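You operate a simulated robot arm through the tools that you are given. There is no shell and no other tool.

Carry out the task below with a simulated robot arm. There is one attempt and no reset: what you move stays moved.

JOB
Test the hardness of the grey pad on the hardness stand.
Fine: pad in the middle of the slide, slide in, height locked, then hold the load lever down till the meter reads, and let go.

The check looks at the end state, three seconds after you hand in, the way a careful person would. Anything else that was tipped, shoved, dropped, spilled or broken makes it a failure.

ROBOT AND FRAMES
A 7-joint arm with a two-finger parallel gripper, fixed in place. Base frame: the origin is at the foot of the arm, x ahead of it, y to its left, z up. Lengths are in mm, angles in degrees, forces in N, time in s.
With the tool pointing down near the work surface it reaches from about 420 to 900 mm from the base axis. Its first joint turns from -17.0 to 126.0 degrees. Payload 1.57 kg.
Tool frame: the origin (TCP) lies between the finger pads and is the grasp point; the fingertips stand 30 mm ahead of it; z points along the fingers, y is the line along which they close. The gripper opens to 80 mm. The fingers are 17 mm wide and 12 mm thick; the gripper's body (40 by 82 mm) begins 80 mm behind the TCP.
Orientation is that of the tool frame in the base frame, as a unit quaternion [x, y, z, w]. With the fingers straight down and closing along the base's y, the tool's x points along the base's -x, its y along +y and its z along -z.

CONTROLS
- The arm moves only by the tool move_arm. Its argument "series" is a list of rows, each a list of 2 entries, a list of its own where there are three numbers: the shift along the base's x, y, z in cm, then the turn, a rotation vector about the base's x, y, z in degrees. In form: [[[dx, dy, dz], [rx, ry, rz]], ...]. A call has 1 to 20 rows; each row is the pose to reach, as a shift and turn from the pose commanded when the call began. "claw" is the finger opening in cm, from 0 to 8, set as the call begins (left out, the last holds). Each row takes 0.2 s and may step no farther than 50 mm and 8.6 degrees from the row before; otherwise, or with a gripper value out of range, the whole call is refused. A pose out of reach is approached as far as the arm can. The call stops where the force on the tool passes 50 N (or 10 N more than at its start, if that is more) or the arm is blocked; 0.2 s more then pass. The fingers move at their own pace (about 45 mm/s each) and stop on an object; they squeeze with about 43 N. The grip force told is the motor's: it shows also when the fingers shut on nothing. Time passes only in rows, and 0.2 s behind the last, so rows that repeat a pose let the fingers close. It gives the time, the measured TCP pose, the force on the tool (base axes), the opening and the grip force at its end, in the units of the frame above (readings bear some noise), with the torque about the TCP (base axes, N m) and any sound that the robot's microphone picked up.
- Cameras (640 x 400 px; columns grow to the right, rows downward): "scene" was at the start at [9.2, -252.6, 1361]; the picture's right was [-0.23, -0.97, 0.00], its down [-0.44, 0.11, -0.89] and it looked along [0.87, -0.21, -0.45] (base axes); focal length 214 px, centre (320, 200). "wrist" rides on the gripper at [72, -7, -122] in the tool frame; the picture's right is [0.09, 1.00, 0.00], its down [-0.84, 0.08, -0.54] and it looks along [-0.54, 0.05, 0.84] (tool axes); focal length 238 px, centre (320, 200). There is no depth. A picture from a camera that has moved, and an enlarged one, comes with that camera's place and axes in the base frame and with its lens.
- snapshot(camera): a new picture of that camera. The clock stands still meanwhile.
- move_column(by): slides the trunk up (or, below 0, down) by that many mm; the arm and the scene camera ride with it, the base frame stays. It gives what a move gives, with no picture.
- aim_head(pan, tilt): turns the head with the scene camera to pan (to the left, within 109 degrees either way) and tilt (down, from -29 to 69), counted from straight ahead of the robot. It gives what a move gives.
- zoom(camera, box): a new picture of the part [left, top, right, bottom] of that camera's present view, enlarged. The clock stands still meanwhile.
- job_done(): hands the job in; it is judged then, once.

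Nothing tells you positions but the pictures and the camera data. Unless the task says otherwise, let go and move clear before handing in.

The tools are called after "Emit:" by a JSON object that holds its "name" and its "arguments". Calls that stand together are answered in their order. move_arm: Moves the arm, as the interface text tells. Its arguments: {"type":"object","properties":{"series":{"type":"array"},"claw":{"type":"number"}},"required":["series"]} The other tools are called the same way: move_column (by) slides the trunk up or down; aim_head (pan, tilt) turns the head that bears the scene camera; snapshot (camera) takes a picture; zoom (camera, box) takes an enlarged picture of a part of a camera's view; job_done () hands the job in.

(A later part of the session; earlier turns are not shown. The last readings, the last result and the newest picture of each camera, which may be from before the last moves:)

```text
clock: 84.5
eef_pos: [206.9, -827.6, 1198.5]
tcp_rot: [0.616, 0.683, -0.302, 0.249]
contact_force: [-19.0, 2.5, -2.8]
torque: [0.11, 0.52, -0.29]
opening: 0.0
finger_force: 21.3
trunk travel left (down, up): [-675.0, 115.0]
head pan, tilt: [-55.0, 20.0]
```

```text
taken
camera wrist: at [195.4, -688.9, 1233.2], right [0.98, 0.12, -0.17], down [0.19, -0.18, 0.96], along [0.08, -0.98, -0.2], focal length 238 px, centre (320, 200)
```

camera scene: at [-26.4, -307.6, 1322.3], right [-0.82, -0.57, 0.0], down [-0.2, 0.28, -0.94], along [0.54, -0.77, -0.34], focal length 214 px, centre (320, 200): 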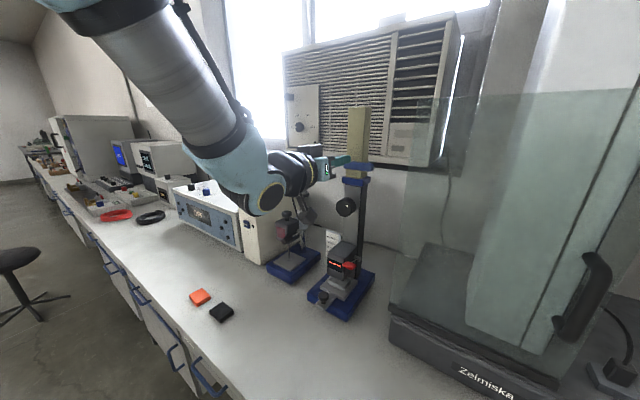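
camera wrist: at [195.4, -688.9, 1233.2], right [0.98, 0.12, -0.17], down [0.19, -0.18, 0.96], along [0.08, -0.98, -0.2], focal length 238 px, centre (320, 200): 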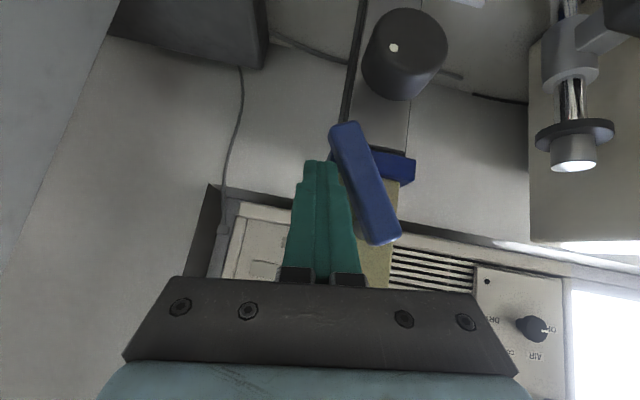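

It's blocked by the lever itself, with the finger clear of the cap, so the lever is at its end stop. I'll verify the lock by checking that the height knob no longer turns freely.

Emit:
{"name": "move_arm", "arguments": {"series": [[[-0.7, 0, 0], [0, 0, 0]], [[-1.7, 1, 0.2], [0, 0, 0]], [[-1.7, 4, 0.2], [0, 0, 0]], [[-1.7, 8, 0.2], [0, 0, 0]], [[-1.7, 12, 0.2], [0, 0, 0]]]}}

Emit:
{"name": "move_column", "arguments": {"by": -150}}

Emit:
{"name": "move_arm", "arguments": {"series": [[[1, -0.5, 0.5], [-7.5, 0, 0]], [[2, -1, 1], [-15, 0, 0]], [[3, -1.5, 1.8], [-22.5, 0, 0]], [[4, -2, 2.5], [-30, 0, 0]], [[5, -2.5, 3], [-37.5, 0, 0]], [[5.8, -3, 3.4], [-45, 0, 0]], [[5.8, -3, 3.4], [-45, 0, 0]]], "claw": 8}}

Emit:
{"name": "snapshot", "arguments": {"camera": "wrist"}}

```text
clock: 85.7
eef_pos: [194.5, -707.6, 1200.3]
tcp_rot: [0.615, 0.684, -0.302, 0.25]
contact_force: [-0.3, -0.3, -0.8]
torque: [0.01, 0.01, 0.0]
opening: 0.0
finger_force: 21.2
trunk travel left (down, up): [-675.0, 115.0]
head pan, tilt: [-55.0, 20.0]
```

```text
clock: 87.4
eef_pos: [193.1, -707.2, 1051.8]
tcp_rot: [0.615, 0.684, -0.302, 0.251]
contact_force: [-0.5, 0.7, 0.2]
torque: [-0.03, -0.01, 0.01]
opening: 0.0
finger_force: 21.1
trunk travel left (down, up): [-525.0, 265.0]
head pan, tilt: [-55.0, 20.0]
```

```text
clock: 89.0
eef_pos: [250.9, -736.7, 1085.2]
tcp_rot: [-0.473, -0.515, 0.542, -0.466]
contact_force: [-0.3, 0.8, -0.3]
torque: [-0.03, -0.01, -0.01]
opening: 80.2
finger_force: 0.1
trunk travel left (down, up): [-525.0, 265.0]
head pan, tilt: [-55.0, 20.0]
```

```text
taken
camera wrist: at [239.0, -615.1, 1012.9], right [0.98, -0.03, -0.21], down [0.19, 0.55, 0.81], along [0.09, -0.83, 0.55], focal length 238 px, centre (320, 200)
```

wrist: 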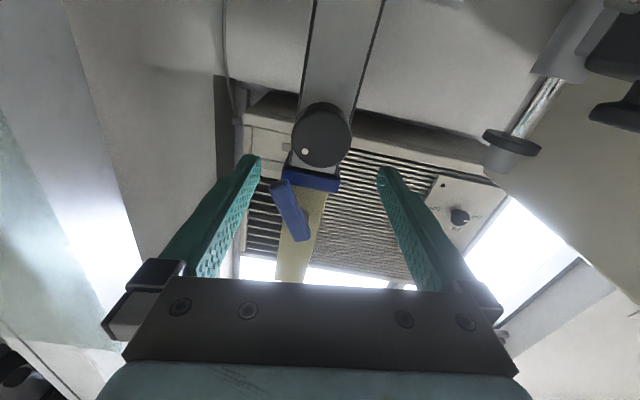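

Emit:
{"name": "move_arm", "arguments": {"series": [[[-0.2, -2, -0.1], [0, 0, 0]], [[-0.3, -4, -0.1], [0, 0, 0]], [[-0.3, -6, -0.1], [0, 0, 0]], [[-0.3, -6.9, -0.1], [0, 0, 0]], [[-0.3, -6.9, -0.1], [0, 0, 0]]]}}

Emit:
{"name": "move_arm", "arguments": {"series": [[[0, 0, 0], [0, 0, 0]], [[0, 0, 0], [0, 0, 0]], [[0, 0, 0], [0, 0, 0]], [[0, 0, 0], [0, 0, 0]]], "claw": 3}}

Emit:
{"name": "zoom", "arguments": {"camera": "wrist", "box": [240, 100, 400, 240]}}

Emit:
{"name": "move_arm", "arguments": {"series": [[[0, 0, 0], [0, 3, 0]], [[0, 0, 0], [0, 6, 0]], [[0, 0, 0], [0, 9, 0]], [[0, 0, 0], [0, 9, 0]]]}}

Emit:
{"name": "zoom", "arguments": {"camera": "wrist", "box": [240, 100, 400, 240]}}

```text
clock: 90.2
eef_pos: [248.5, -808.6, 1084.2]
tcp_rot: [-0.472, -0.516, 0.542, -0.466]
contact_force: [-0.2, 0.6, 0.2]
torque: [-0.03, 0.01, -0.01]
opening: 79.8
finger_force: 0.0
trunk travel left (down, up): [-525.0, 265.0]
head pan, tilt: [-55.0, 20.0]
```

```text
clock: 91.2
eef_pos: [250.3, -808.5, 1082.9]
tcp_rot: [-0.472, -0.517, 0.541, -0.466]
contact_force: [-0.5, -1.0, 0.9]
torque: [0.11, 0.05, 0.61]
opening: 53.8
finger_force: 36.0
trunk travel left (down, up): [-525.0, 265.0]
head pan, tilt: [-55.0, 20.0]
```

```text
2.86 times, centred on (320, 170) of wrist
camera zoom: at [237.6, -686.0, 1011.7], right [0.98, -0.03, -0.21], down [0.19, 0.55, 0.81], along [0.09, -0.83, 0.55], focal length 681 px, centre (320, 286)
```

zoom: 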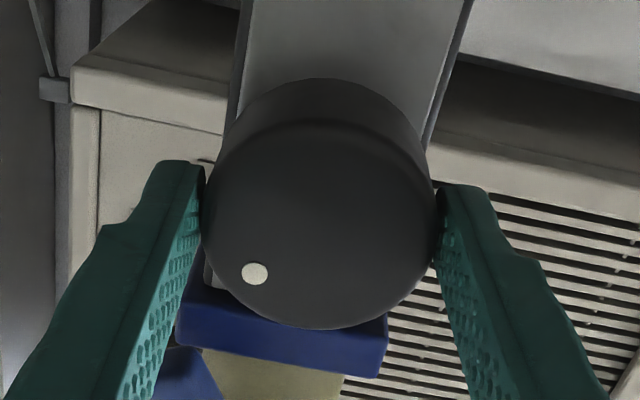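

```text
clock: 92.2
eef_pos: [249.2, -807.2, 1084.8]
tcp_rot: [-0.428, -0.552, 0.576, -0.425]
contact_force: [3.3, -7.3, -0.5]
torque: [-0.1, -0.32, 1.1]
opening: 53.2
finger_force: 45.0
trunk travel left (down, up): [-525.0, 265.0]
head pan, tilt: [-55.0, 20.0]
```

```text
2.86 times, centred on (320, 170) of wrist
camera zoom: at [226.0, -685.1, 1015.2], right [0.93, -0.03, -0.36], down [0.32, 0.55, 0.77], along [0.17, -0.83, 0.53], focal length 681 px, centre (320, 286)
```

zoom: 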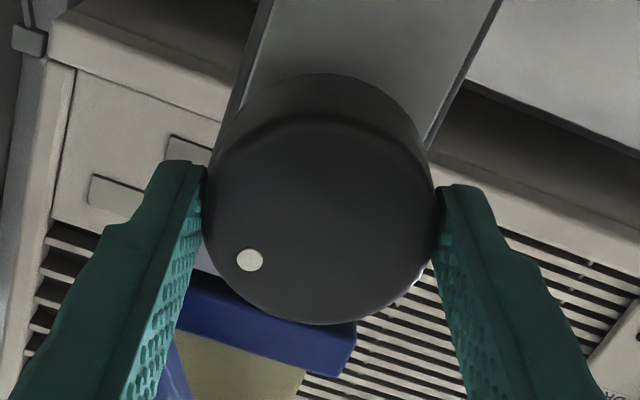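

The fingers slipped around the knob while it stayed put, so the height is now locked. I'll release and back away.

Emit:
{"name": "move_arm", "arguments": {"series": [[[0, 0, 0], [0, 0, 0]], [[0, 0, 0], [0, 0, 0]], [[0, 0, 0], [0, 0, 0]]], "claw": 8}}

Emit:
{"name": "move_arm", "arguments": {"series": [[[0, 1.5, 0], [0, 0, 0]], [[0, 4, 0], [0, 0, 0]], [[0, 7, 0], [0, 0, 0]], [[0, 10, 0], [0, 0, 0]], [[0, 11, 0], [7, 0, 0]], [[0, 12, 0], [14, 0, 0]], [[0, 13, 0], [21, 0, 0]], [[0, 14, 0], [28, 0, 0]], [[-1, 15, 0], [35, 0, 0]], [[-2, 15, 0], [40, 0, 0]], [[-3, 15, 0], [45, 0, 0]], [[-4, 15, 0], [50, 0, 0]], [[-4, 15, 0], [50, 0, 0]]]}}

Emit:
{"name": "snapshot", "arguments": {"camera": "wrist"}}

Emit:
{"name": "aim_head", "arguments": {"pan": -45, "tilt": 38}}

Emit:
{"name": "snapshot", "arguments": {"camera": "scene"}}

```text
clock: 93.0
eef_pos: [249.9, -807.6, 1085.4]
tcp_rot: [-0.428, -0.552, 0.576, -0.425]
contact_force: [-0.7, -0.3, -0.3]
torque: [0.0, 0.0, 0.02]
opening: 79.9
finger_force: 0.0
trunk travel left (down, up): [-525.0, 265.0]
head pan, tilt: [-55.0, 20.0]
```

```text
clock: 95.8
eef_pos: [208.5, -654.4, 1086.0]
tcp_rot: [0.568, 0.743, -0.289, 0.203]
contact_force: [0.8, -0.3, -0.2]
torque: [0.02, 0.0, 0.01]
opening: 80.0
finger_force: 0.0
trunk travel left (down, up): [-525.0, 265.0]
head pan, tilt: [-55.0, 20.0]
```

```text
taken
camera wrist: at [184.1, -522.4, 1133.4], right [0.93, 0.25, -0.26], down [0.32, -0.24, 0.92], along [0.17, -0.94, -0.3], focal length 238 px, centre (320, 200)
```

wrist: 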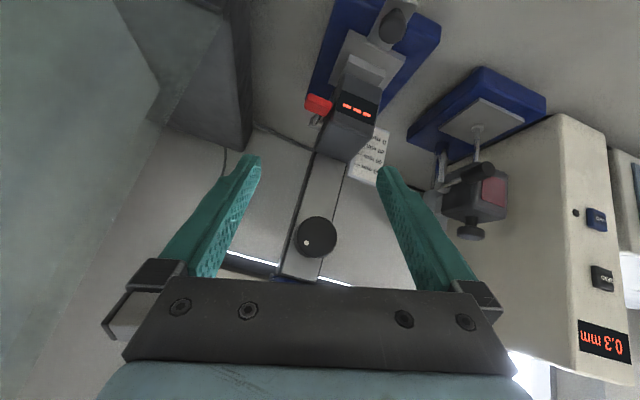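

```text
clock: 96.6
eef_pos: [209.0, -654.6, 1084.9]
tcp_rot: [0.568, 0.742, -0.29, 0.204]
contact_force: [-0.4, 0.6, 1.0]
torque: [0.02, -0.02, 0.01]
opening: 80.0
finger_force: 0.1
trunk travel left (down, up): [-525.0, 265.0]
head pan, tilt: [-45.0, 38.0]
```

```text
taken
camera scene: at [-18.8, -292.4, 1144.0], right [-0.71, -0.71, 0.0], down [-0.43, 0.44, -0.79], along [0.56, -0.56, -0.62], focal length 214 px, centre (320, 200)
```

scene: 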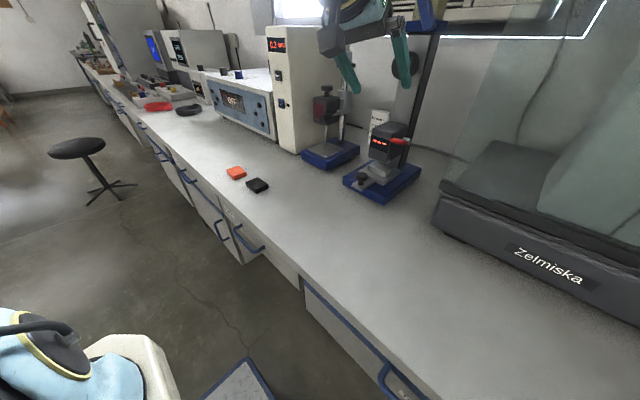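

The load lever's handle is now at about (195,-764,942), hinged behind at y≈-833. I'll close the fingers, straighten the wrist roll and come in above the handle.

Emit:
{"name": "move_arm", "arguments": {"series": [[[-0.4, -2, -1.5], [0, -3.4, -4]], [[-0.8, -4, -3], [0, -6.7, -8]], [[-1.2, -6, -5], [0, -10, -12]], [[-1.4, -8, -7], [0, -13.5, -16.1]], [[-1.4, -9.6, -8.5], [0, -13.5, -16.1]], [[-1.4, -9.6, -8.5], [0, -13.5, -16.1]]], "claw": 0}}

Emit:
{"name": "snapshot", "arguments": {"camera": "wrist"}}

Emit:
{"name": "zoom", "arguments": {"camera": "scene", "box": [340, 80, 440, 210]}}

```text
clock: 98.0
eef_pos: [163.6, -662.6, 1040.6]
tcp_rot: [0.696, 0.627, -0.247, 0.247]
contact_force: [0.1, 0.1, 0.2]
torque: [0.04, 0.0, 0.05]
opening: 0.0
finger_force: 21.0
out of reach, approached as far as the arm can: row 1, 2, 3, 4, 5, 6
trunk travel left (down, up): [-525.0, 265.0]
head pan, tilt: [-45.0, 38.0]
```

```text
taken
camera wrist: at [166.4, -526.8, 1086.7], right [1.0, -0.02, -0.03], down [0.02, -0.28, 0.96], along [-0.03, -0.96, -0.28], focal length 238 px, centre (320, 200)
```

wrist: 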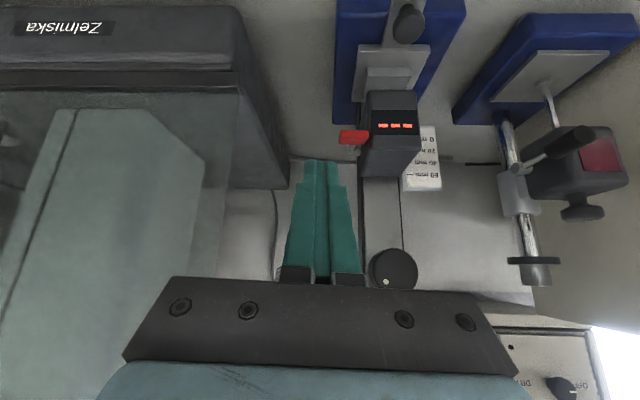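

```text
3.08 times, centred on (390, 145) of scene
camera zoom: at [-18.7, -292.3, 1143.9], right [-0.71, -0.71, 0.0], down [-0.44, 0.44, -0.79], along [0.56, -0.56, -0.62], focal length 660 px, centre (105, 369)
```

zoom: 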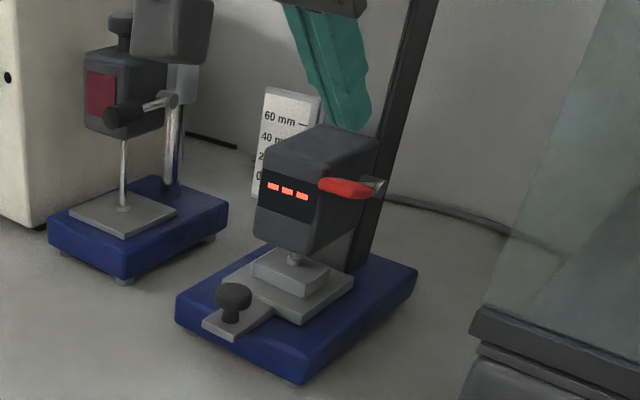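

The wrist roll is at its limit on that side, so I'll give some roll back and come in above the handle.

Emit:
{"name": "move_arm", "arguments": {"series": [[[0.8, -1.5, 0], [0, 3.4, 4]], [[1.6, -3.5, -0.5], [0, 6.7, 8]], [[2.4, -5.5, -1.5], [0, 10, 12]], [[3.1, -7.5, -2.5], [0, 13.5, 16.1]], [[3.1, -8.8, -3.5], [0, 16, 19]], [[3.1, -8.8, -3.5], [0, 16, 19]]]}}

Emit:
{"name": "snapshot", "arguments": {"camera": "wrist"}}

Emit:
{"name": "zoom", "arguments": {"camera": "scene", "box": [340, 80, 440, 210]}}

```text
clock: 99.4
eef_pos: [161.7, -664.8, 1042.6]
tcp_rot: [0.542, 0.762, -0.297, 0.195]
contact_force: [0.4, -0.3, 0.5]
torque: [-0.01, 0.0, 0.03]
opening: 0.2
finger_force: 21.7
out of reach, approached as far as the arm can: row 1, 2, 3, 4, 5, 6
trunk travel left (down, up): [-525.0, 265.0]
head pan, tilt: [-45.0, 38.0]
```

```text
taken
camera wrist: at [134.1, -533.9, 1091.7], right [0.91, 0.3, -0.3], down [0.37, -0.22, 0.9], along [0.21, -0.93, -0.31], focal length 238 px, centre (320, 200)
```

wrist: 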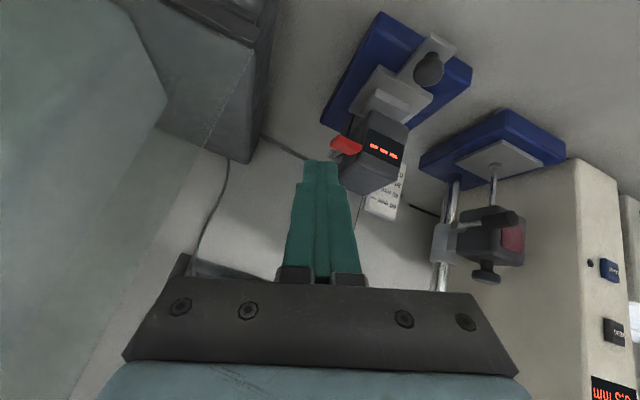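

```text
3.08 times, centred on (390, 145) of scene
camera zoom: at [-18.8, -292.3, 1143.9], right [-0.71, -0.71, 0.0], down [-0.44, 0.44, -0.79], along [0.56, -0.56, -0.62], focal length 660 px, centre (105, 369)
```

zoom: 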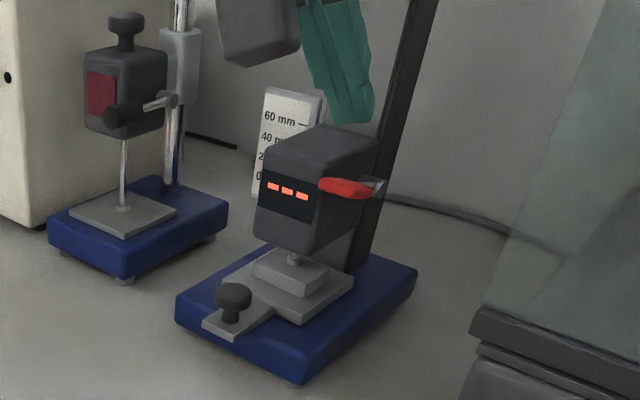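

Emit:
{"name": "move_arm", "arguments": {"series": [[[1, 0, 1], [0, 0, 0]], [[2, 0, 2], [0, 0, 0]], [[3, 0, 3], [0, 0, 0]], [[4, 0, 3], [0, 0, 0]], [[4, 0, 3], [0, 0, 0]]]}}

Emit:
{"name": "snapshot", "arguments": {"camera": "scene"}}

```text
clock: 100.6
eef_pos: [194.2, -665.2, 1080.0]
tcp_rot: [0.542, 0.761, -0.297, 0.195]
contact_force: [0.2, 0.2, -0.8]
torque: [0.03, -0.01, 0.01]
opening: 0.0
finger_force: 21.1
out of reach, approached as far as the arm can: row 2, 3, 4, 5
trunk travel left (down, up): [-525.0, 265.0]
head pan, tilt: [-45.0, 38.0]
```

```text
taken
camera scene: at [-18.8, -292.4, 1143.9], right [-0.71, -0.71, 0.0], down [-0.44, 0.44, -0.79], along [0.56, -0.56, -0.62], focal length 214 px, centre (320, 200)
```

scene: 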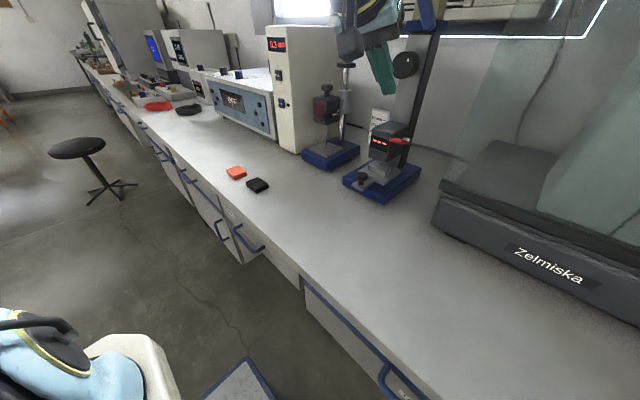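

A joint is at its limit in this tilted attitude. The tool-down attitude worked well earlier, so I'll return to it.

Emit:
{"name": "move_arm", "arguments": {"series": [[[0.5, 0, 0], [6.5, 0, 0]], [[1, 0, 0], [13, 0, 0]], [[1.5, 0, 0], [19.5, 0, 0]], [[2, 0, 0], [26, 0, 0]], [[2, 0, 0], [32, 0, 0]], [[2, 0, 0], [32, 0, 0]]]}}

Emit:
{"name": "snapshot", "arguments": {"camera": "wrist"}}

```text
clock: 102.0
eef_pos: [191.2, -563.8, 1086.2]
tcp_rot: [0.577, 0.812, -0.076, 0.037]
contact_force: [-0.1, -0.5, 0.6]
torque: [-0.04, 0.02, -0.02]
opening: 0.1
finger_force: 20.9
out of reach, approached as far as the arm can: row 1, 2, 3, 4, 5, 6
trunk travel left (down, up): [-525.0, 265.0]
head pan, tilt: [-45.0, 38.0]
```

```text
taken
camera wrist: at [163.9, -478.1, 1198.0], right [0.91, 0.41, -0.1], down [0.37, -0.66, 0.65], along [0.2, -0.63, -0.75], focal length 238 px, centre (320, 200)
```

wrist: 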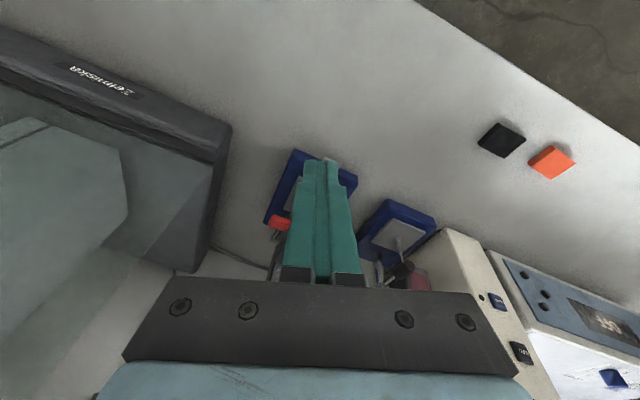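

The arm is too high relative to its shoulder here. I'll raise the trunk 100 mm so the arm works lower, as in the earlier good poses.

Emit:
{"name": "move_column", "arguments": {"by": 100}}

Emit:
{"name": "move_arm", "arguments": {"series": [[[0, 0, -4], [1.5, 0, 0]], [[0, -2, -8], [3, 0, 0]], [[0, -4, -11], [3, 0, 0]], [[0, -6, -14], [3, 0, 0]], [[0, -8, -16], [3, 0, 0]], [[0, -8, -16], [3, 0, 0]]]}}

Emit:
{"name": "snapshot", "arguments": {"camera": "wrist"}}

```text
clock: 103.3
eef_pos: [189.7, -565.7, 1187.0]
tcp_rot: [0.577, 0.812, -0.078, 0.036]
contact_force: [-0.1, -0.5, 0.5]
torque: [0.03, -0.01, -0.01]
opening: 0.0
finger_force: 21.8
trunk travel left (down, up): [-625.0, 165.0]
head pan, tilt: [-45.0, 38.0]
```

```text
clock: 104.8
eef_pos: [169.1, -538.1, 1083.3]
tcp_rot: [0.579, 0.813, -0.058, 0.021]
contact_force: [-0.6, -0.2, -0.5]
torque: [-0.01, 0.02, -0.04]
opening: 0.0
finger_force: 21.4
out of reach, approached as far as the arm can: row 1, 2, 3, 4, 5, 6
trunk travel left (down, up): [-625.0, 165.0]
head pan, tilt: [-45.0, 38.0]
```

```text
taken
camera wrist: at [141.8, -457.1, 1197.7], right [0.91, 0.41, -0.08], down [0.36, -0.7, 0.62], along [0.2, -0.59, -0.78], focal length 238 px, centre (320, 200)
```

wrist: 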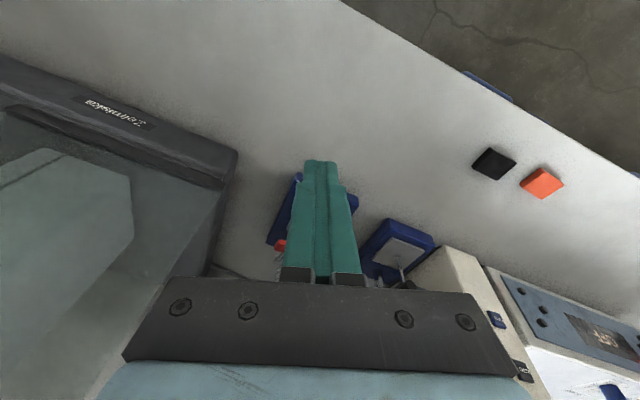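

Emit:
{"name": "move_arm", "arguments": {"series": [[[3, 0, 0], [0, 0, -3]], [[6, 0, 0], [0, 0, -6]], [[9, 0, 0], [0, 0, -9]], [[12, 0, 0], [0, 0, -12]], [[15, 0, 0], [0, 0, -15]], [[15, 0, 0], [0, 0, -15]]]}}

Emit:
{"name": "snapshot", "arguments": {"camera": "scene"}}

```text
clock: 106.2
eef_pos: [253.8, -512.9, 1119.0]
tcp_rot: [0.676, 0.734, -0.067, 0.019]
contact_force: [-0.3, -0.3, 0.4]
torque: [-0.03, 0.01, -0.01]
opening: 0.0
finger_force: 21.2
out of reach, approached as far as the arm can: row 1, 2, 3, 4, 5
trunk travel left (down, up): [-625.0, 165.0]
head pan, tilt: [-45.0, 38.0]
```

```text
taken
camera scene: at [-18.7, -292.3, 1243.9], right [-0.71, -0.71, 0.0], down [-0.44, 0.44, -0.79], along [0.56, -0.56, -0.62], focal length 214 px, centre (320, 200)
```

scene: 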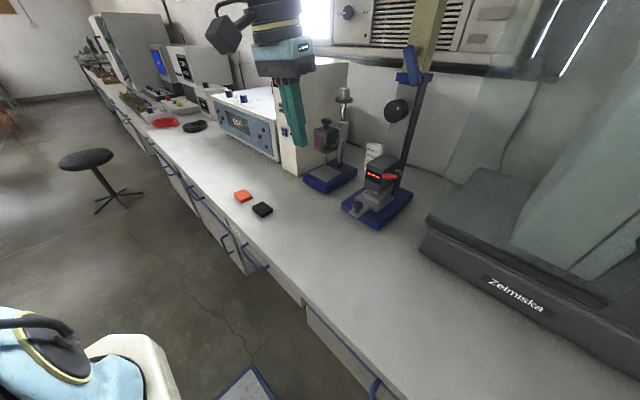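

Emit:
{"name": "move_arm", "arguments": {"series": [[[2, -1, -2], [1, 0, -1]], [[4, -2, -4], [2, 0, -2]], [[5, -3, -7], [4, 0, -3]], [[5, -4, -10], [6, 0, -4]], [[5, -6, -12], [8, 0, -4]], [[5, -6, -12], [8, 0, -4]]]}}

Emit:
{"name": "move_arm", "arguments": {"series": [[[-1, -3, -2], [0, 0, 0]], [[-2, -6, -4], [0, 0, 0]], [[-3, -9, -4], [0, 0, 0]], [[-4, -10, -4], [0, 0, 0]], [[-4, -10, -4], [0, 0, 0]]]}}

```text
clock: 107.5
eef_pos: [249.6, -449.5, 1053.0]
tcp_rot: [0.704, 0.709, -0.007, -0.034]
contact_force: [0.1, 1.0, 0.2]
torque: [-0.04, -0.01, -0.04]
opening: 0.2
finger_force: 21.1
out of reach, approached as far as the arm can: row 1, 2, 3, 4, 5, 6
trunk travel left (down, up): [-625.0, 165.0]
head pan, tilt: [-45.0, 38.0]
```

```text
clock: 108.8
eef_pos: [174.0, -485.6, 1053.0]
tcp_rot: [0.704, 0.709, -0.009, -0.035]
contact_force: [0.9, 0.3, -0.9]
torque: [0.01, 0.0, -0.02]
opening: 0.0
finger_force: 21.4
out of reach, approached as far as the arm can: row 1, 2, 3, 4, 5
trunk travel left (down, up): [-625.0, 165.0]
head pan, tilt: [-45.0, 38.0]
```

The arm has wound itself into an awkward branch. I'll look at its posture.

Emit:
{"name": "aim_head", "arguments": {"pan": 10, "tilt": 25}}

Emit:
{"name": "snapshot", "arguments": {"camera": "scene"}}

Emit:
{"name": "snapshot", "arguments": {"camera": "wrist"}}

```text
clock: 110.0
eef_pos: [174.5, -485.6, 1054.1]
tcp_rot: [0.704, 0.71, -0.008, -0.034]
contact_force: [0.4, -1.1, 0.0]
torque: [-0.05, 0.0, -0.05]
opening: 0.2
finger_force: 21.1
trunk travel left (down, up): [-625.0, 165.0]
head pan, tilt: [10.0, 25.0]
```

```text
taken
camera scene: at [11.0, -215.4, 1264.2], right [0.17, -0.98, 0.0], down [-0.42, -0.07, -0.91], along [0.89, 0.16, -0.42], focal length 214 px, centre (320, 200)
```

scene: 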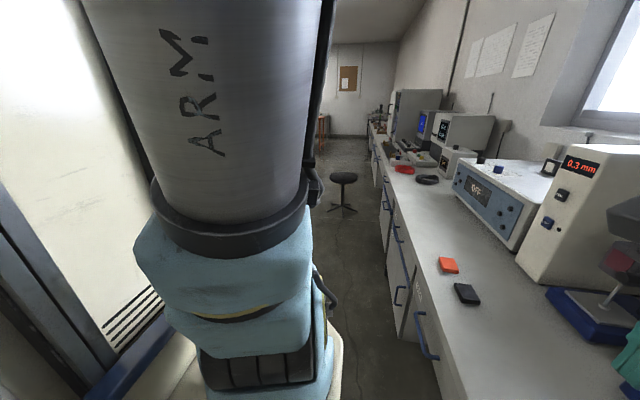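

```text
taken
camera wrist: at [173.2, -416.6, 1179.4], right [0.99, 0.1, -0.06], down [0.12, -0.86, 0.5], along [0.0, -0.51, -0.86], focal length 238 px, centre (320, 200)
```

wrist: 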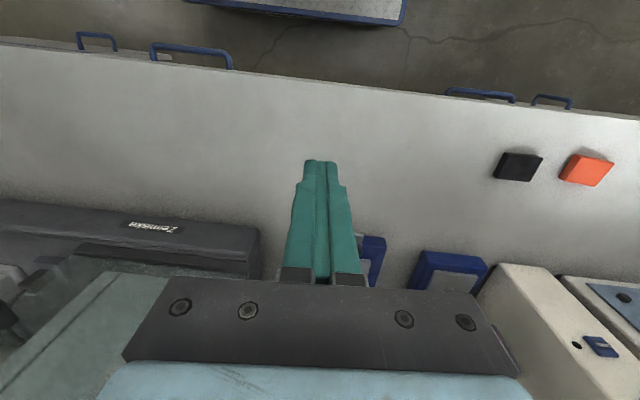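

Emit:
{"name": "move_arm", "arguments": {"series": [[[0, 0, 2], [0, 0, 0]], [[0, 0, 4], [0, 0, 0]], [[0, 0, 6], [0, 0, 0]]]}}

Emit:
{"name": "move_arm", "arguments": {"series": [[[2, 0, 0], [0, 0, 0]], [[5, 0, 0], [0, 0, 0]], [[8, 0, 0], [0, 0, 0]], [[11, 0, 0], [0, 0, 0]], [[14, 0, 0], [0, 0, 0]]]}}

```text
clock: 110.8
eef_pos: [173.1, -487.4, 1113.7]
tcp_rot: [0.703, 0.71, -0.008, -0.034]
contact_force: [0.4, 0.0, -0.1]
torque: [-0.01, -0.03, -0.01]
opening: 0.0
finger_force: 21.2
trunk travel left (down, up): [-625.0, 165.0]
head pan, tilt: [10.0, 25.0]
```

```text
clock: 112.0
eef_pos: [280.1, -454.9, 1120.7]
tcp_rot: [0.703, 0.71, -0.008, -0.034]
contact_force: [-0.1, -0.5, 0.2]
torque: [0.03, 0.02, 0.01]
opening: 0.1
finger_force: 21.0
out of reach, approached as far as the arm can: row 3, 4, 5
trunk travel left (down, up): [-625.0, 165.0]
head pan, tilt: [10.0, 25.0]
```

Upward motion is free. I'll unwind by returning to the starting pose (front, yaw 0) and swinging in again as I did at first.

Emit:
{"name": "move_arm", "arguments": {"series": [[[0, 0, 3], [-2, 0, 0]], [[0, 0, 6], [-4, 0, 0]], [[0, 0, 10], [-4, 0, 0]], [[0, 0, 14], [-4, 0, 0]], [[0, 0, 16], [-4, 0, 0]]]}}

Emit:
{"name": "move_arm", "arguments": {"series": [[[1.3, 3.6, 0], [0, 0, 7.5]], [[2.6, 7.2, 0], [0, 0, 15]], [[3.9, 10.8, 0], [0, 0, 22.5]], [[5.2, 14.4, 0], [0, 0, 30]], [[6.5, 18, 0], [0, 0, 37.5]], [[7.8, 21.6, 0], [0, 0, 45]], [[9.1, 25.2, 0], [0, 0, 52.5]], [[10.4, 28.8, 0], [0, 0, 60]], [[11.7, 32.4, 0], [0, 0, 67.5]], [[13, 36, 0], [0, 0, 75]], [[14.3, 39.6, 0], [0, 0, 82.5]], [[15.3, 43.2, 0], [0, 0, 90]], [[15.3, 43.2, 0], [0, 0, 90]]]}}

Emit:
{"name": "snapshot", "arguments": {"camera": "scene"}}

```text
clock: 113.2
eef_pos: [281.8, -453.7, 1282.4]
tcp_rot: [0.704, 0.709, -0.032, -0.012]
contact_force: [-0.2, -0.4, -0.6]
torque: [-0.03, 0.0, 0.0]
opening: 0.0
finger_force: 21.7
trunk travel left (down, up): [-625.0, 165.0]
head pan, tilt: [10.0, 25.0]
```

```text
clock: 116.0
eef_pos: [458.0, -109.1, 1289.8]
tcp_rot: [0.0, 0.99, -0.136, 0.043]
contact_force: [-0.2, 0.1, 0.2]
torque: [-0.04, -0.03, 0.02]
opening: 0.0
finger_force: 21.3
out of reach, approached as far as the arm can: row 2, 3, 4, 5, 6, 7, 8, 9, 10, 11, 12, 13
trunk travel left (down, up): [-625.0, 165.0]
head pan, tilt: [10.0, 25.0]
```

```text
taken
camera scene: at [10.4, -215.3, 1264.3], right [0.17, -0.98, 0.0], down [-0.42, -0.07, -0.91], along [0.89, 0.16, -0.42], focal length 214 px, centre (320, 200)
```

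scene: 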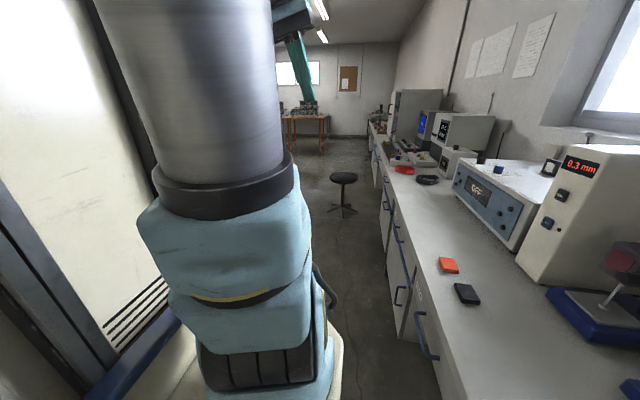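

Emit:
{"name": "move_arm", "arguments": {"series": [[[-0.6, 2.2, 0], [4, 1.2, 0]], [[-1.2, 4.4, 0], [8, 2.4, 0]], [[-1.8, 6.6, 0], [12, 3.6, 0]], [[-2.5, 8.7, 0], [15.5, 4.9, 0]], [[-2.5, 8.7, 0], [15.5, 4.9, 0]]]}}

```text
clock: 117.2
eef_pos: [458.9, -109.1, 1289.2]
tcp_rot: [0.0, 0.99, -0.137, 0.042]
contact_force: [-0.4, 0.5, -0.8]
torque: [0.02, 0.01, 0.02]
opening: 0.0
finger_force: 21.9
out of reach, approached as far as the arm can: row 1, 2, 3, 4, 5
trunk travel left (down, up): [-625.0, 165.0]
head pan, tilt: [10.0, 25.0]
```

Emit:
{"name": "aim_head", "arguments": {"pan": -13.5, "tilt": 27}}

Emit:
{"name": "snapshot", "arguments": {"camera": "scene"}}

Emit:
{"name": "snapshot", "arguments": {"camera": "wrist"}}

```text
clock: 118.1
eef_pos: [458.2, -109.5, 1290.5]
tcp_rot: [0.001, 0.99, -0.136, 0.043]
contact_force: [0.3, 0.3, -0.2]
torque: [0.02, -0.04, 0.02]
opening: 0.0
finger_force: 21.2
trunk travel left (down, up): [-625.0, 165.0]
head pan, tilt: [-13.5, 27.0]
```

```text
taken
camera scene: at [9.3, -252.6, 1261.1], right [-0.23, -0.97, 0.0], down [-0.44, 0.11, -0.89], along [0.87, -0.21, -0.45], focal length 214 px, centre (320, 200)
```

scene: 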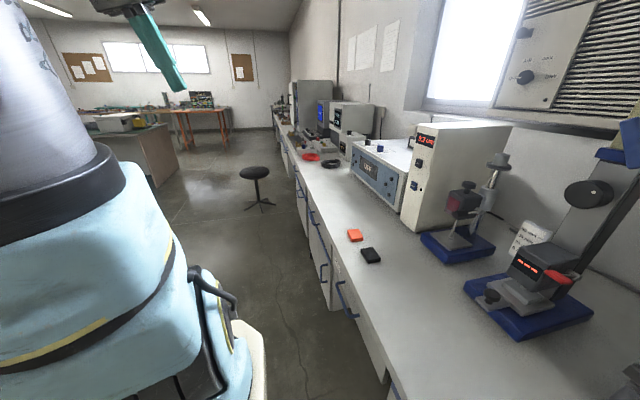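

```text
taken
camera wrist: at [376.4, -82.1, 1403.2], right [-0.08, 0.96, -0.28], down [0.79, 0.23, 0.57], along [0.61, -0.17, -0.77], focal length 238 px, centre (320, 200)
```

wrist: 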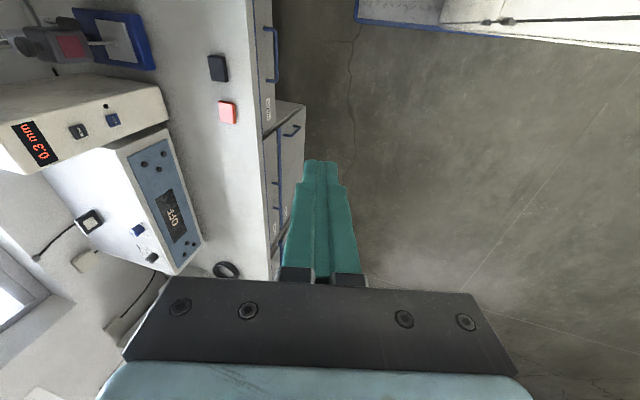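

Emit:
{"name": "move_arm", "arguments": {"series": [[[-1, 3, 0], [0, 0, 0]], [[-2, 6, 0], [0, 0, 0]], [[-2.5, 8.7, 0], [0, 0, 0]]]}}

Emit:
{"name": "move_arm", "arguments": {"series": [[[0, 0, 3], [0, 0, 0]], [[0, 0, 6], [0, 0, 0]]]}}

Emit:
{"name": "move_arm", "arguments": {"series": [[[0, 0, 0], [4, 1.2, 0]], [[0, 0, 0], [8, 2.4, 0]], [[0, 0, 0], [12, 3.6, 0]], [[0, 0, 0], [15.5, 4.9, 0]]]}}

```text
clock: 118.9
eef_pos: [452.6, -110.5, 1282.4]
tcp_rot: [0.0, 0.99, -0.136, 0.043]
contact_force: [0.7, 0.6, 0.6]
torque: [0.01, 0.01, 0.01]
opening: 0.0
finger_force: 21.2
out of reach, approached as far as the arm can: row 1, 2, 3
trunk travel left (down, up): [-625.0, 165.0]
head pan, tilt: [-13.5, 27.0]
```

```text
clock: 119.5
eef_pos: [454.9, -105.8, 1344.0]
tcp_rot: [0.001, 0.99, -0.136, 0.042]
contact_force: [-0.1, 0.7, -0.2]
torque: [0.01, -0.01, -0.02]
opening: 0.0
finger_force: 21.5
trunk travel left (down, up): [-625.0, 165.0]
head pan, tilt: [-13.5, 27.0]
```

```text
clock: 120.5
eef_pos: [454.8, -106.9, 1344.5]
tcp_rot: [0.0, 0.99, -0.136, 0.042]
contact_force: [-0.5, 0.1, 0.2]
torque: [0.01, -0.02, -0.01]
opening: 0.0
finger_force: 21.1
out of reach, approached as far as the arm can: row 1, 2, 3, 4
trunk travel left (down, up): [-625.0, 165.0]
head pan, tilt: [-13.5, 27.0]
```

Emit:
{"name": "move_arm", "arguments": {"series": [[[-1.3, -4, 0], [0, 0, 0]], [[-2.6, -8, 0], [0, 0, 0]], [[-4, -12, 0], [0, 0, -4]], [[-5.2, -16, 0], [0, 0, -8]], [[-6.5, -20, 0], [0, 0, -12]], [[-7.8, -24, 0], [0, 0, -16]]]}}

Emit:
{"name": "move_arm", "arguments": {"series": [[[0, 0, 0], [4, 1, 0]], [[0, 0, 0], [8, 2, 0]]]}}

Emit:
{"name": "move_arm", "arguments": {"series": [[[1, -4, 0], [0, 0, 0]], [[2, -8, 0], [0, 0, 0]], [[3, -12, 0], [0, 0, 0]], [[4, -16, 0], [0, 0, 0]]]}}

```text
clock: 121.9
eef_pos: [421.2, -272.0, 1331.7]
tcp_rot: [0.14, 0.979, -0.145, 0.025]
contact_force: [0.1, -0.5, -1.0]
torque: [0.0, -0.01, 0.02]
opening: 0.1
finger_force: 21.5
out of reach, approached as far as the arm can: row 2, 3, 4, 5, 6
trunk travel left (down, up): [-625.0, 165.0]
head pan, tilt: [-13.5, 27.0]
```

```text
clock: 122.5
eef_pos: [413.7, -249.7, 1323.0]
tcp_rot: [0.14, 0.987, -0.082, -0.003]
contact_force: [-0.2, 0.0, 0.0]
torque: [0.01, -0.01, -0.01]
opening: 0.3
finger_force: 21.3
out of reach, approached as far as the arm can: row 1, 2
trunk travel left (down, up): [-625.0, 165.0]
head pan, tilt: [-13.5, 27.0]
```

```text
clock: 123.5
eef_pos: [420.2, -259.9, 1285.4]
tcp_rot: [0.144, 0.986, -0.078, -0.003]
contact_force: [-0.2, -0.3, -0.1]
torque: [-0.01, -0.01, 0.03]
opening: 0.0
finger_force: 21.5
out of reach, approached as far as the arm can: row 1, 2, 3, 4
trunk travel left (down, up): [-625.0, 165.0]
head pan, tilt: [-13.5, 27.0]
```

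Emit:
{"name": "aim_head", "arguments": {"pan": 45, "tilt": 5}}

Emit:
{"name": "snapshot", "arguments": {"camera": "scene"}}

Emit:
{"name": "aim_head", "arguments": {"pan": 15, "tilt": -10}}

Emit:
{"name": "snapshot", "arguments": {"camera": "scene"}}

```text
clock: 124.7
eef_pos: [420.9, -259.9, 1284.8]
tcp_rot: [0.143, 0.987, -0.079, -0.004]
contact_force: [0.2, 0.0, 0.5]
torque: [0.01, 0.0, 0.02]
opening: 0.0
finger_force: 21.6
trunk travel left (down, up): [-625.0, 165.0]
head pan, tilt: [45.0, 5.0]
```

```text
taken
camera scene: at [-14.8, -166.4, 1296.7], right [0.71, -0.71, 0.0], down [-0.06, -0.06, -1.0], along [0.71, 0.7, -0.09], focal length 214 px, centre (320, 200)
```

scene: 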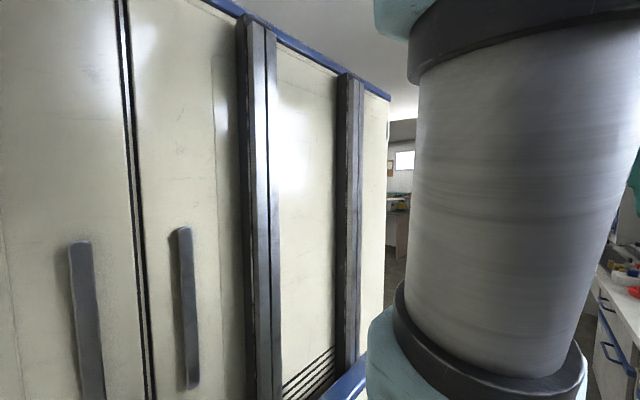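

```text
clock: 125.7
eef_pos: [421.0, -259.4, 1286.0]
tcp_rot: [0.144, 0.987, -0.079, -0.003]
contact_force: [0.1, -0.1, 0.5]
torque: [0.02, -0.01, 0.01]
opening: 0.0
finger_force: 21.3
trunk travel left (down, up): [-625.0, 165.0]
head pan, tilt: [15.0, -10.0]
```

```text
taken
camera scene: at [1.7, -209.4, 1319.8], right [0.26, -0.97, 0.0], down [0.17, 0.04, -0.98], along [0.95, 0.26, 0.17], focal length 214 px, centre (320, 200)
```

scene: 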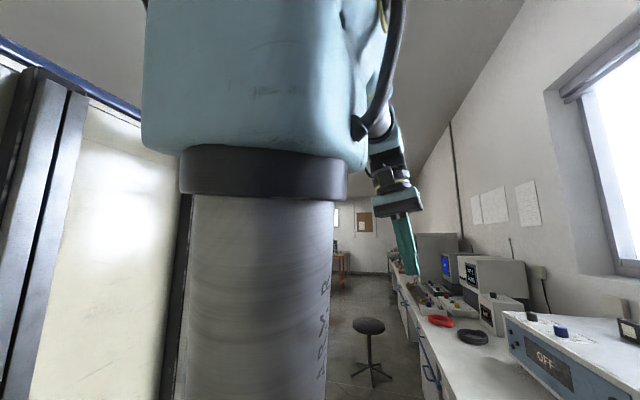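

Emit:
{"name": "move_arm", "arguments": {"series": [[[0, 0, 0], [-4.2, -6.8, 0]], [[0, 0, 0], [-8.4, -13.6, 0]], [[0, 0, 0], [-12.6, -20.4, 0]], [[0, 0, 0], [-16.8, -27.2, 0]]]}}

Emit:
{"name": "move_arm", "arguments": {"series": [[[3.4, -2.1, 0], [0, 0, 0]], [[6.8, -4.2, 0], [0, 0, 0]], [[10.2, -6.3, 0], [0, 0, 0]], [[13.6, -8.4, 0], [0, 0, 0]]]}}

```text
clock: 126.7
eef_pos: [503.2, -269.8, 1297.4]
tcp_rot: [0.149, 0.952, -0.165, 0.208]
contact_force: [0.3, -0.6, 0.9]
torque: [0.0, -0.02, -0.02]
opening: 0.3
finger_force: 21.1
out of reach, approached as far as the arm can: row 1, 2, 3, 4
trunk travel left (down, up): [-625.0, 165.0]
head pan, tilt: [15.0, -10.0]
```

```text
clock: 127.7
eef_pos: [640.6, -321.2, 1290.2]
tcp_rot: [0.156, 0.952, -0.166, 0.207]
contact_force: [-2.7, 0.1, 1.0]
torque: [0.07, -0.1, 0.08]
opening: 0.0
finger_force: 21.3
out of reach, approached as far as the arm can: row 3, 4
trunk travel left (down, up): [-625.0, 165.0]
head pan, tilt: [15.0, -10.0]
```

Emit:
{"name": "move_arm", "arguments": {"series": [[[0, 0, -4], [0, 0, 0]], [[0, 0, -8], [0, 0, 0]], [[0, 0, -12], [0, 0, 0]], [[0, 0, -16], [0, 0, 0]], [[0, 0, -20], [0, 0, 0]]]}}

Emit:
{"name": "move_arm", "arguments": {"series": [[[0, 0, 0], [4.2, 6.8, 0]], [[0, 0, 0], [8.4, 13.6, 0]], [[0, 0, 0], [12.6, 20.4, 0]]]}}

Emit:
{"name": "snapshot", "arguments": {"camera": "scene"}}

```text
clock: 128.9
eef_pos: [643.8, -320.6, 1088.7]
tcp_rot: [0.149, 0.953, -0.166, 0.208]
contact_force: [-0.4, 0.2, -0.7]
torque: [0.0, 0.01, 0.02]
opening: 0.0
finger_force: 21.0
trunk travel left (down, up): [-625.0, 165.0]
head pan, tilt: [15.0, -10.0]
```

```text
clock: 129.7
eef_pos: [642.2, -323.2, 1087.6]
tcp_rot: [0.138, 0.987, -0.083, 0.016]
contact_force: [-0.8, -0.1, 0.8]
torque: [-0.02, 0.0, 0.0]
opening: 0.2
finger_force: 21.4
trunk travel left (down, up): [-625.0, 165.0]
head pan, tilt: [15.0, -10.0]
```

```text
taken
camera scene: at [1.4, -209.2, 1319.9], right [0.26, -0.97, 0.0], down [0.17, 0.04, -0.98], along [0.95, 0.25, 0.17], focal length 214 px, centre (320, 200)
```

scene: 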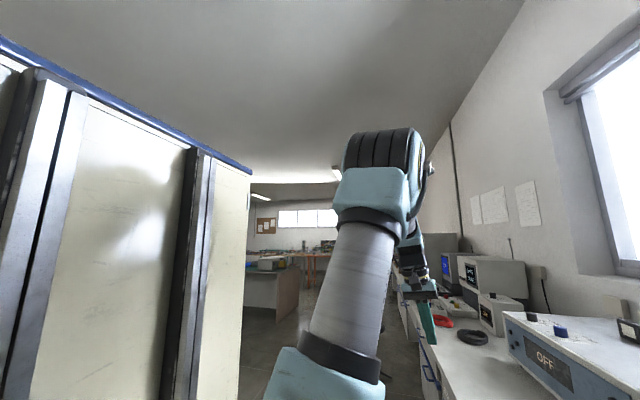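

The arm has recovered a healthy posture: elbow up, no limit flags. I'll swing around at a safe radius to the stand, turning the yaw along with it.

Emit:
{"name": "move_arm", "arguments": {"series": [[[-2.98, -3.61, 0], [0, 0, -4.2]], [[-6.25, -6.92, 0], [0, 0, -8.4]], [[-9.7, -9.97, 0], [0, 0, -12.6]], [[-13.29, -12.74, 0], [0, 0, -16.8]], [[-16.66, -15.58, 0], [0, 0, -21]], [[-20.17, -18.17, 0], [0, 0, -25.2]], [[-23.52, -20.9, 0], [0, 0, -29.4]], [[-27.05, -23.42, 0], [0, 0, -33.6]], [[-30.72, -25.7, 0], [0, 0, -37.8]], [[-34.53, -27.75, 0], [0, 0, -42]], [[-38.47, -29.53, 0], [0, 0, -46.2]], [[-42.52, -31.07, 0], [0, 0, -50.4]], [[-42.52, -31.07, 0], [0, 0, -50.4]]]}}

Emit:
{"name": "aim_head", "arguments": {"pan": -45, "tilt": 38}}

Emit:
{"name": "snapshot", "arguments": {"camera": "scene"}}

Emit:
{"name": "snapshot", "arguments": {"camera": "wrist"}}

```text
clock: 132.5
eef_pos: [214.0, -639.0, 1088.8]
tcp_rot: [0.546, 0.833, -0.083, -0.02]
contact_force: [-0.3, 0.6, 0.0]
torque: [0.01, 0.01, 0.0]
opening: 0.4
finger_force: 21.5
trunk travel left (down, up): [-625.0, 165.0]
head pan, tilt: [15.0, -10.0]
```

```text
clock: 133.8
eef_pos: [215.3, -638.2, 1089.5]
tcp_rot: [0.545, 0.834, -0.083, -0.02]
contact_force: [0.0, 0.2, 0.3]
torque: [0.03, -0.01, 0.01]
opening: 0.0
finger_force: 21.1
trunk travel left (down, up): [-625.0, 165.0]
head pan, tilt: [-45.0, 38.0]
```

```text
taken
camera scene: at [-18.7, -292.3, 1244.0], right [-0.71, -0.71, 0.0], down [-0.44, 0.43, -0.79], along [0.56, -0.56, -0.62], focal length 214 px, centre (320, 200)
```

scene: 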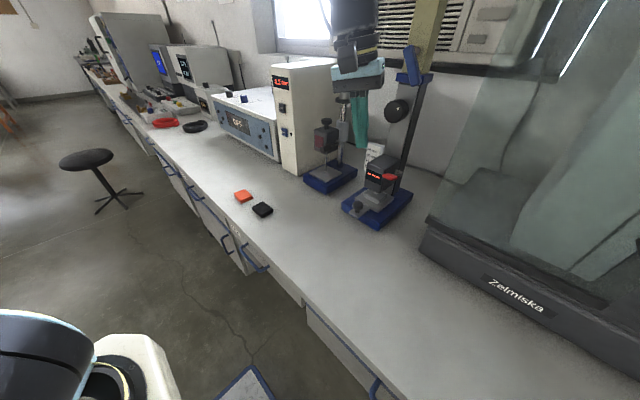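

```text
taken
camera wrist: at [194.0, -560.2, 1206.9], right [0.87, 0.47, -0.16], down [0.48, -0.67, 0.57], along [0.16, -0.57, -0.81], focal length 238 px, centre (320, 200)
```

wrist: 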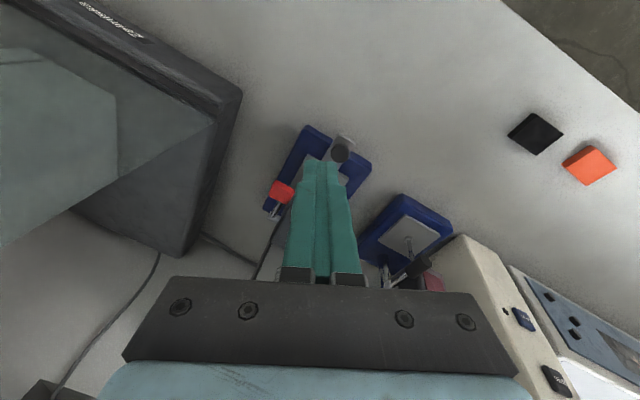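

No limit flags now. I'll move to just above the load-lever handle.

Emit:
{"name": "move_arm", "arguments": {"series": [[[-0.5, -3.5, -1], [0, 0, 0]], [[-1, -7, -2.5], [0, 0, 0]], [[-1.5, -10, -5], [0, 0, 0]], [[-1.9, -12.2, -7.9], [0, 0, 0]], [[-1.9, -12.2, -7.9], [0, 0, 0]]]}}

Emit:
{"name": "snapshot", "arguments": {"camera": "wrist"}}

Emit:
{"name": "zoom", "arguments": {"camera": "scene", "box": [330, 60, 440, 240]}}

```text
clock: 135.0
eef_pos: [197.3, -757.2, 1009.7]
tcp_rot: [0.546, 0.834, -0.082, -0.019]
contact_force: [0.7, 0.6, -0.7]
torque: [-0.02, -0.02, 0.04]
opening: 0.2
finger_force: 21.2
trunk travel left (down, up): [-625.0, 165.0]
head pan, tilt: [-45.0, 38.0]
```

```text
taken
camera wrist: at [176.4, -678.3, 1128.2], right [0.87, 0.47, -0.17], down [0.48, -0.67, 0.57], along [0.16, -0.57, -0.81], focal length 238 px, centre (320, 200)
```

wrist: 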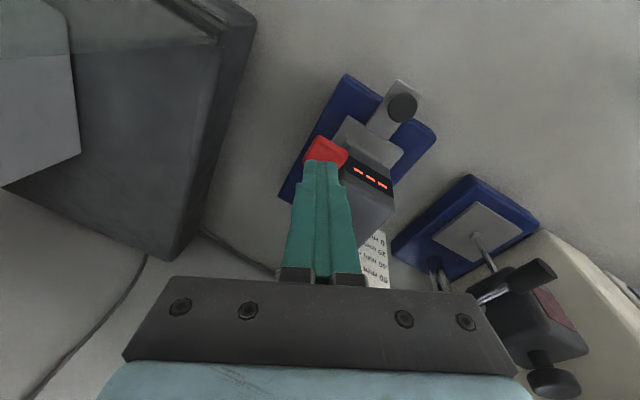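

```text
2.22 times, centred on (385, 150) of scene
camera zoom: at [-18.8, -292.3, 1243.9], right [-0.71, -0.71, 0.0], down [-0.44, 0.44, -0.79], along [0.56, -0.56, -0.62], focal length 477 px, centre (176, 311)
```

zoom: 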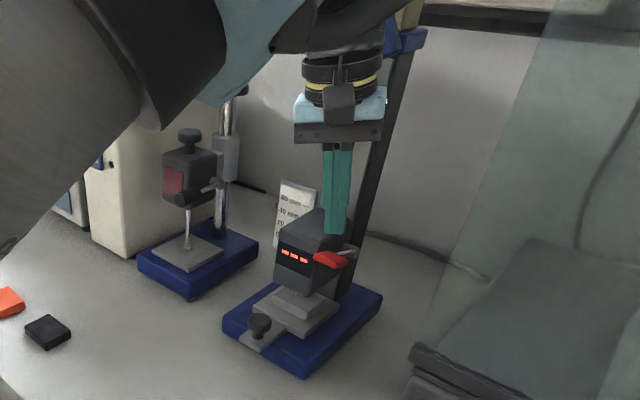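

The fingertips are right above the red handle, and the wrist camera sees the display. I'll press down gradually.

Emit:
{"name": "move_arm", "arguments": {"series": [[[0, 0, -1.5], [0, 0, 0]], [[0, 0, -2.5], [0, 0, 0]], [[0, 0, -3], [0, 0, 0]], [[0, 0, -3.5], [0, 0, 0]], [[0, 0, -4], [0, 0, 0]], [[0, 0, -4.5], [0, 0, 0]]]}}

Emit:
{"name": "zoom", "arguments": {"camera": "wrist", "box": [270, 80, 450, 240]}}

Emit:
{"name": "zoom", "arguments": {"camera": "scene", "box": [340, 130, 430, 240]}}

```text
clock: 136.4
eef_pos: [199.3, -755.3, 965.0]
tcp_rot: [0.545, 0.834, -0.084, -0.02]
contact_force: [-0.7, 1.7, 1.5]
torque: [0.02, 0.01, 0.03]
opening: 0.2
finger_force: 21.6
trunk travel left (down, up): [-625.0, 165.0]
head pan, tilt: [-45.0, 38.0]
```

```text
2.50 times, centred on (360, 160) of wrist
camera zoom: at [179.0, -676.9, 1083.1], right [0.87, 0.47, -0.17], down [0.48, -0.67, 0.57], along [0.16, -0.57, -0.8], focal length 596 px, centre (220, 300)
```

zoom: 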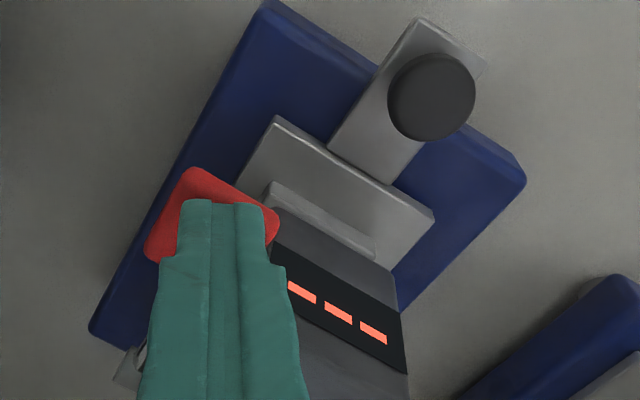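

```text
3.64 times, centred on (385, 185) of scene
camera zoom: at [-18.8, -292.3, 1244.0], right [-0.71, -0.71, 0.0], down [-0.44, 0.44, -0.79], along [0.56, -0.56, -0.62], focal length 780 px, centre (84, 254)
```

zoom: 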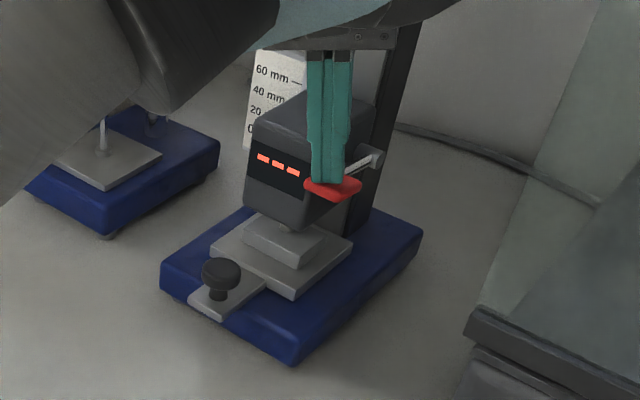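

The lever is moving with light force. I'll keep pressing.

Emit:
{"name": "move_arm", "arguments": {"series": [[[0, 0, -0.4], [0, 0, 0]], [[0, 0, -0.8], [0, 0, 0]], [[0, 0, -1.2], [0, 0, 0]], [[0, 0, -1.6], [0, 0, 0]]]}}

Emit:
{"name": "zoom", "arguments": {"camera": "wrist", "box": [270, 80, 450, 240]}}

Emit:
{"name": "zoom", "arguments": {"camera": "scene", "box": [340, 130, 430, 240]}}

```text
clock: 137.4
eef_pos: [199.5, -756.0, 948.1]
tcp_rot: [0.546, 0.834, -0.083, -0.021]
contact_force: [0.3, -0.5, 1.7]
torque: [0.0, -0.05, -0.01]
opening: 0.0
finger_force: 21.7
trunk travel left (down, up): [-625.0, 165.0]
head pan, tilt: [-45.0, 38.0]
```

```text
2.50 times, centred on (360, 160) of wrist
camera zoom: at [178.3, -677.1, 1066.6], right [0.87, 0.47, -0.16], down [0.47, -0.67, 0.57], along [0.16, -0.57, -0.8], focal length 596 px, centre (220, 300)
```

zoom: 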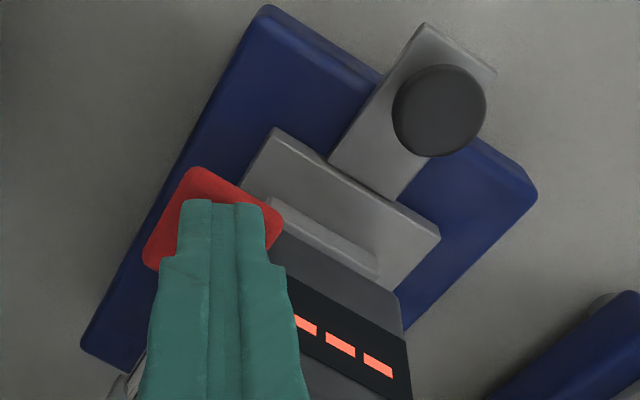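

```text
3.64 times, centred on (385, 185) of scene
camera zoom: at [-18.7, -292.3, 1243.9], right [-0.71, -0.71, 0.0], down [-0.44, 0.44, -0.79], along [0.56, -0.56, -0.62], focal length 780 px, centre (84, 254)
```

zoom: 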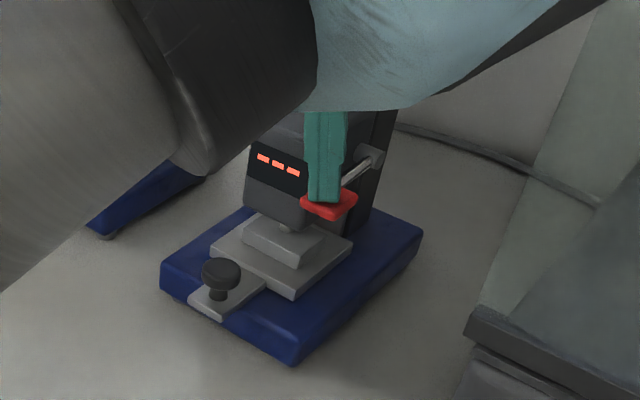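

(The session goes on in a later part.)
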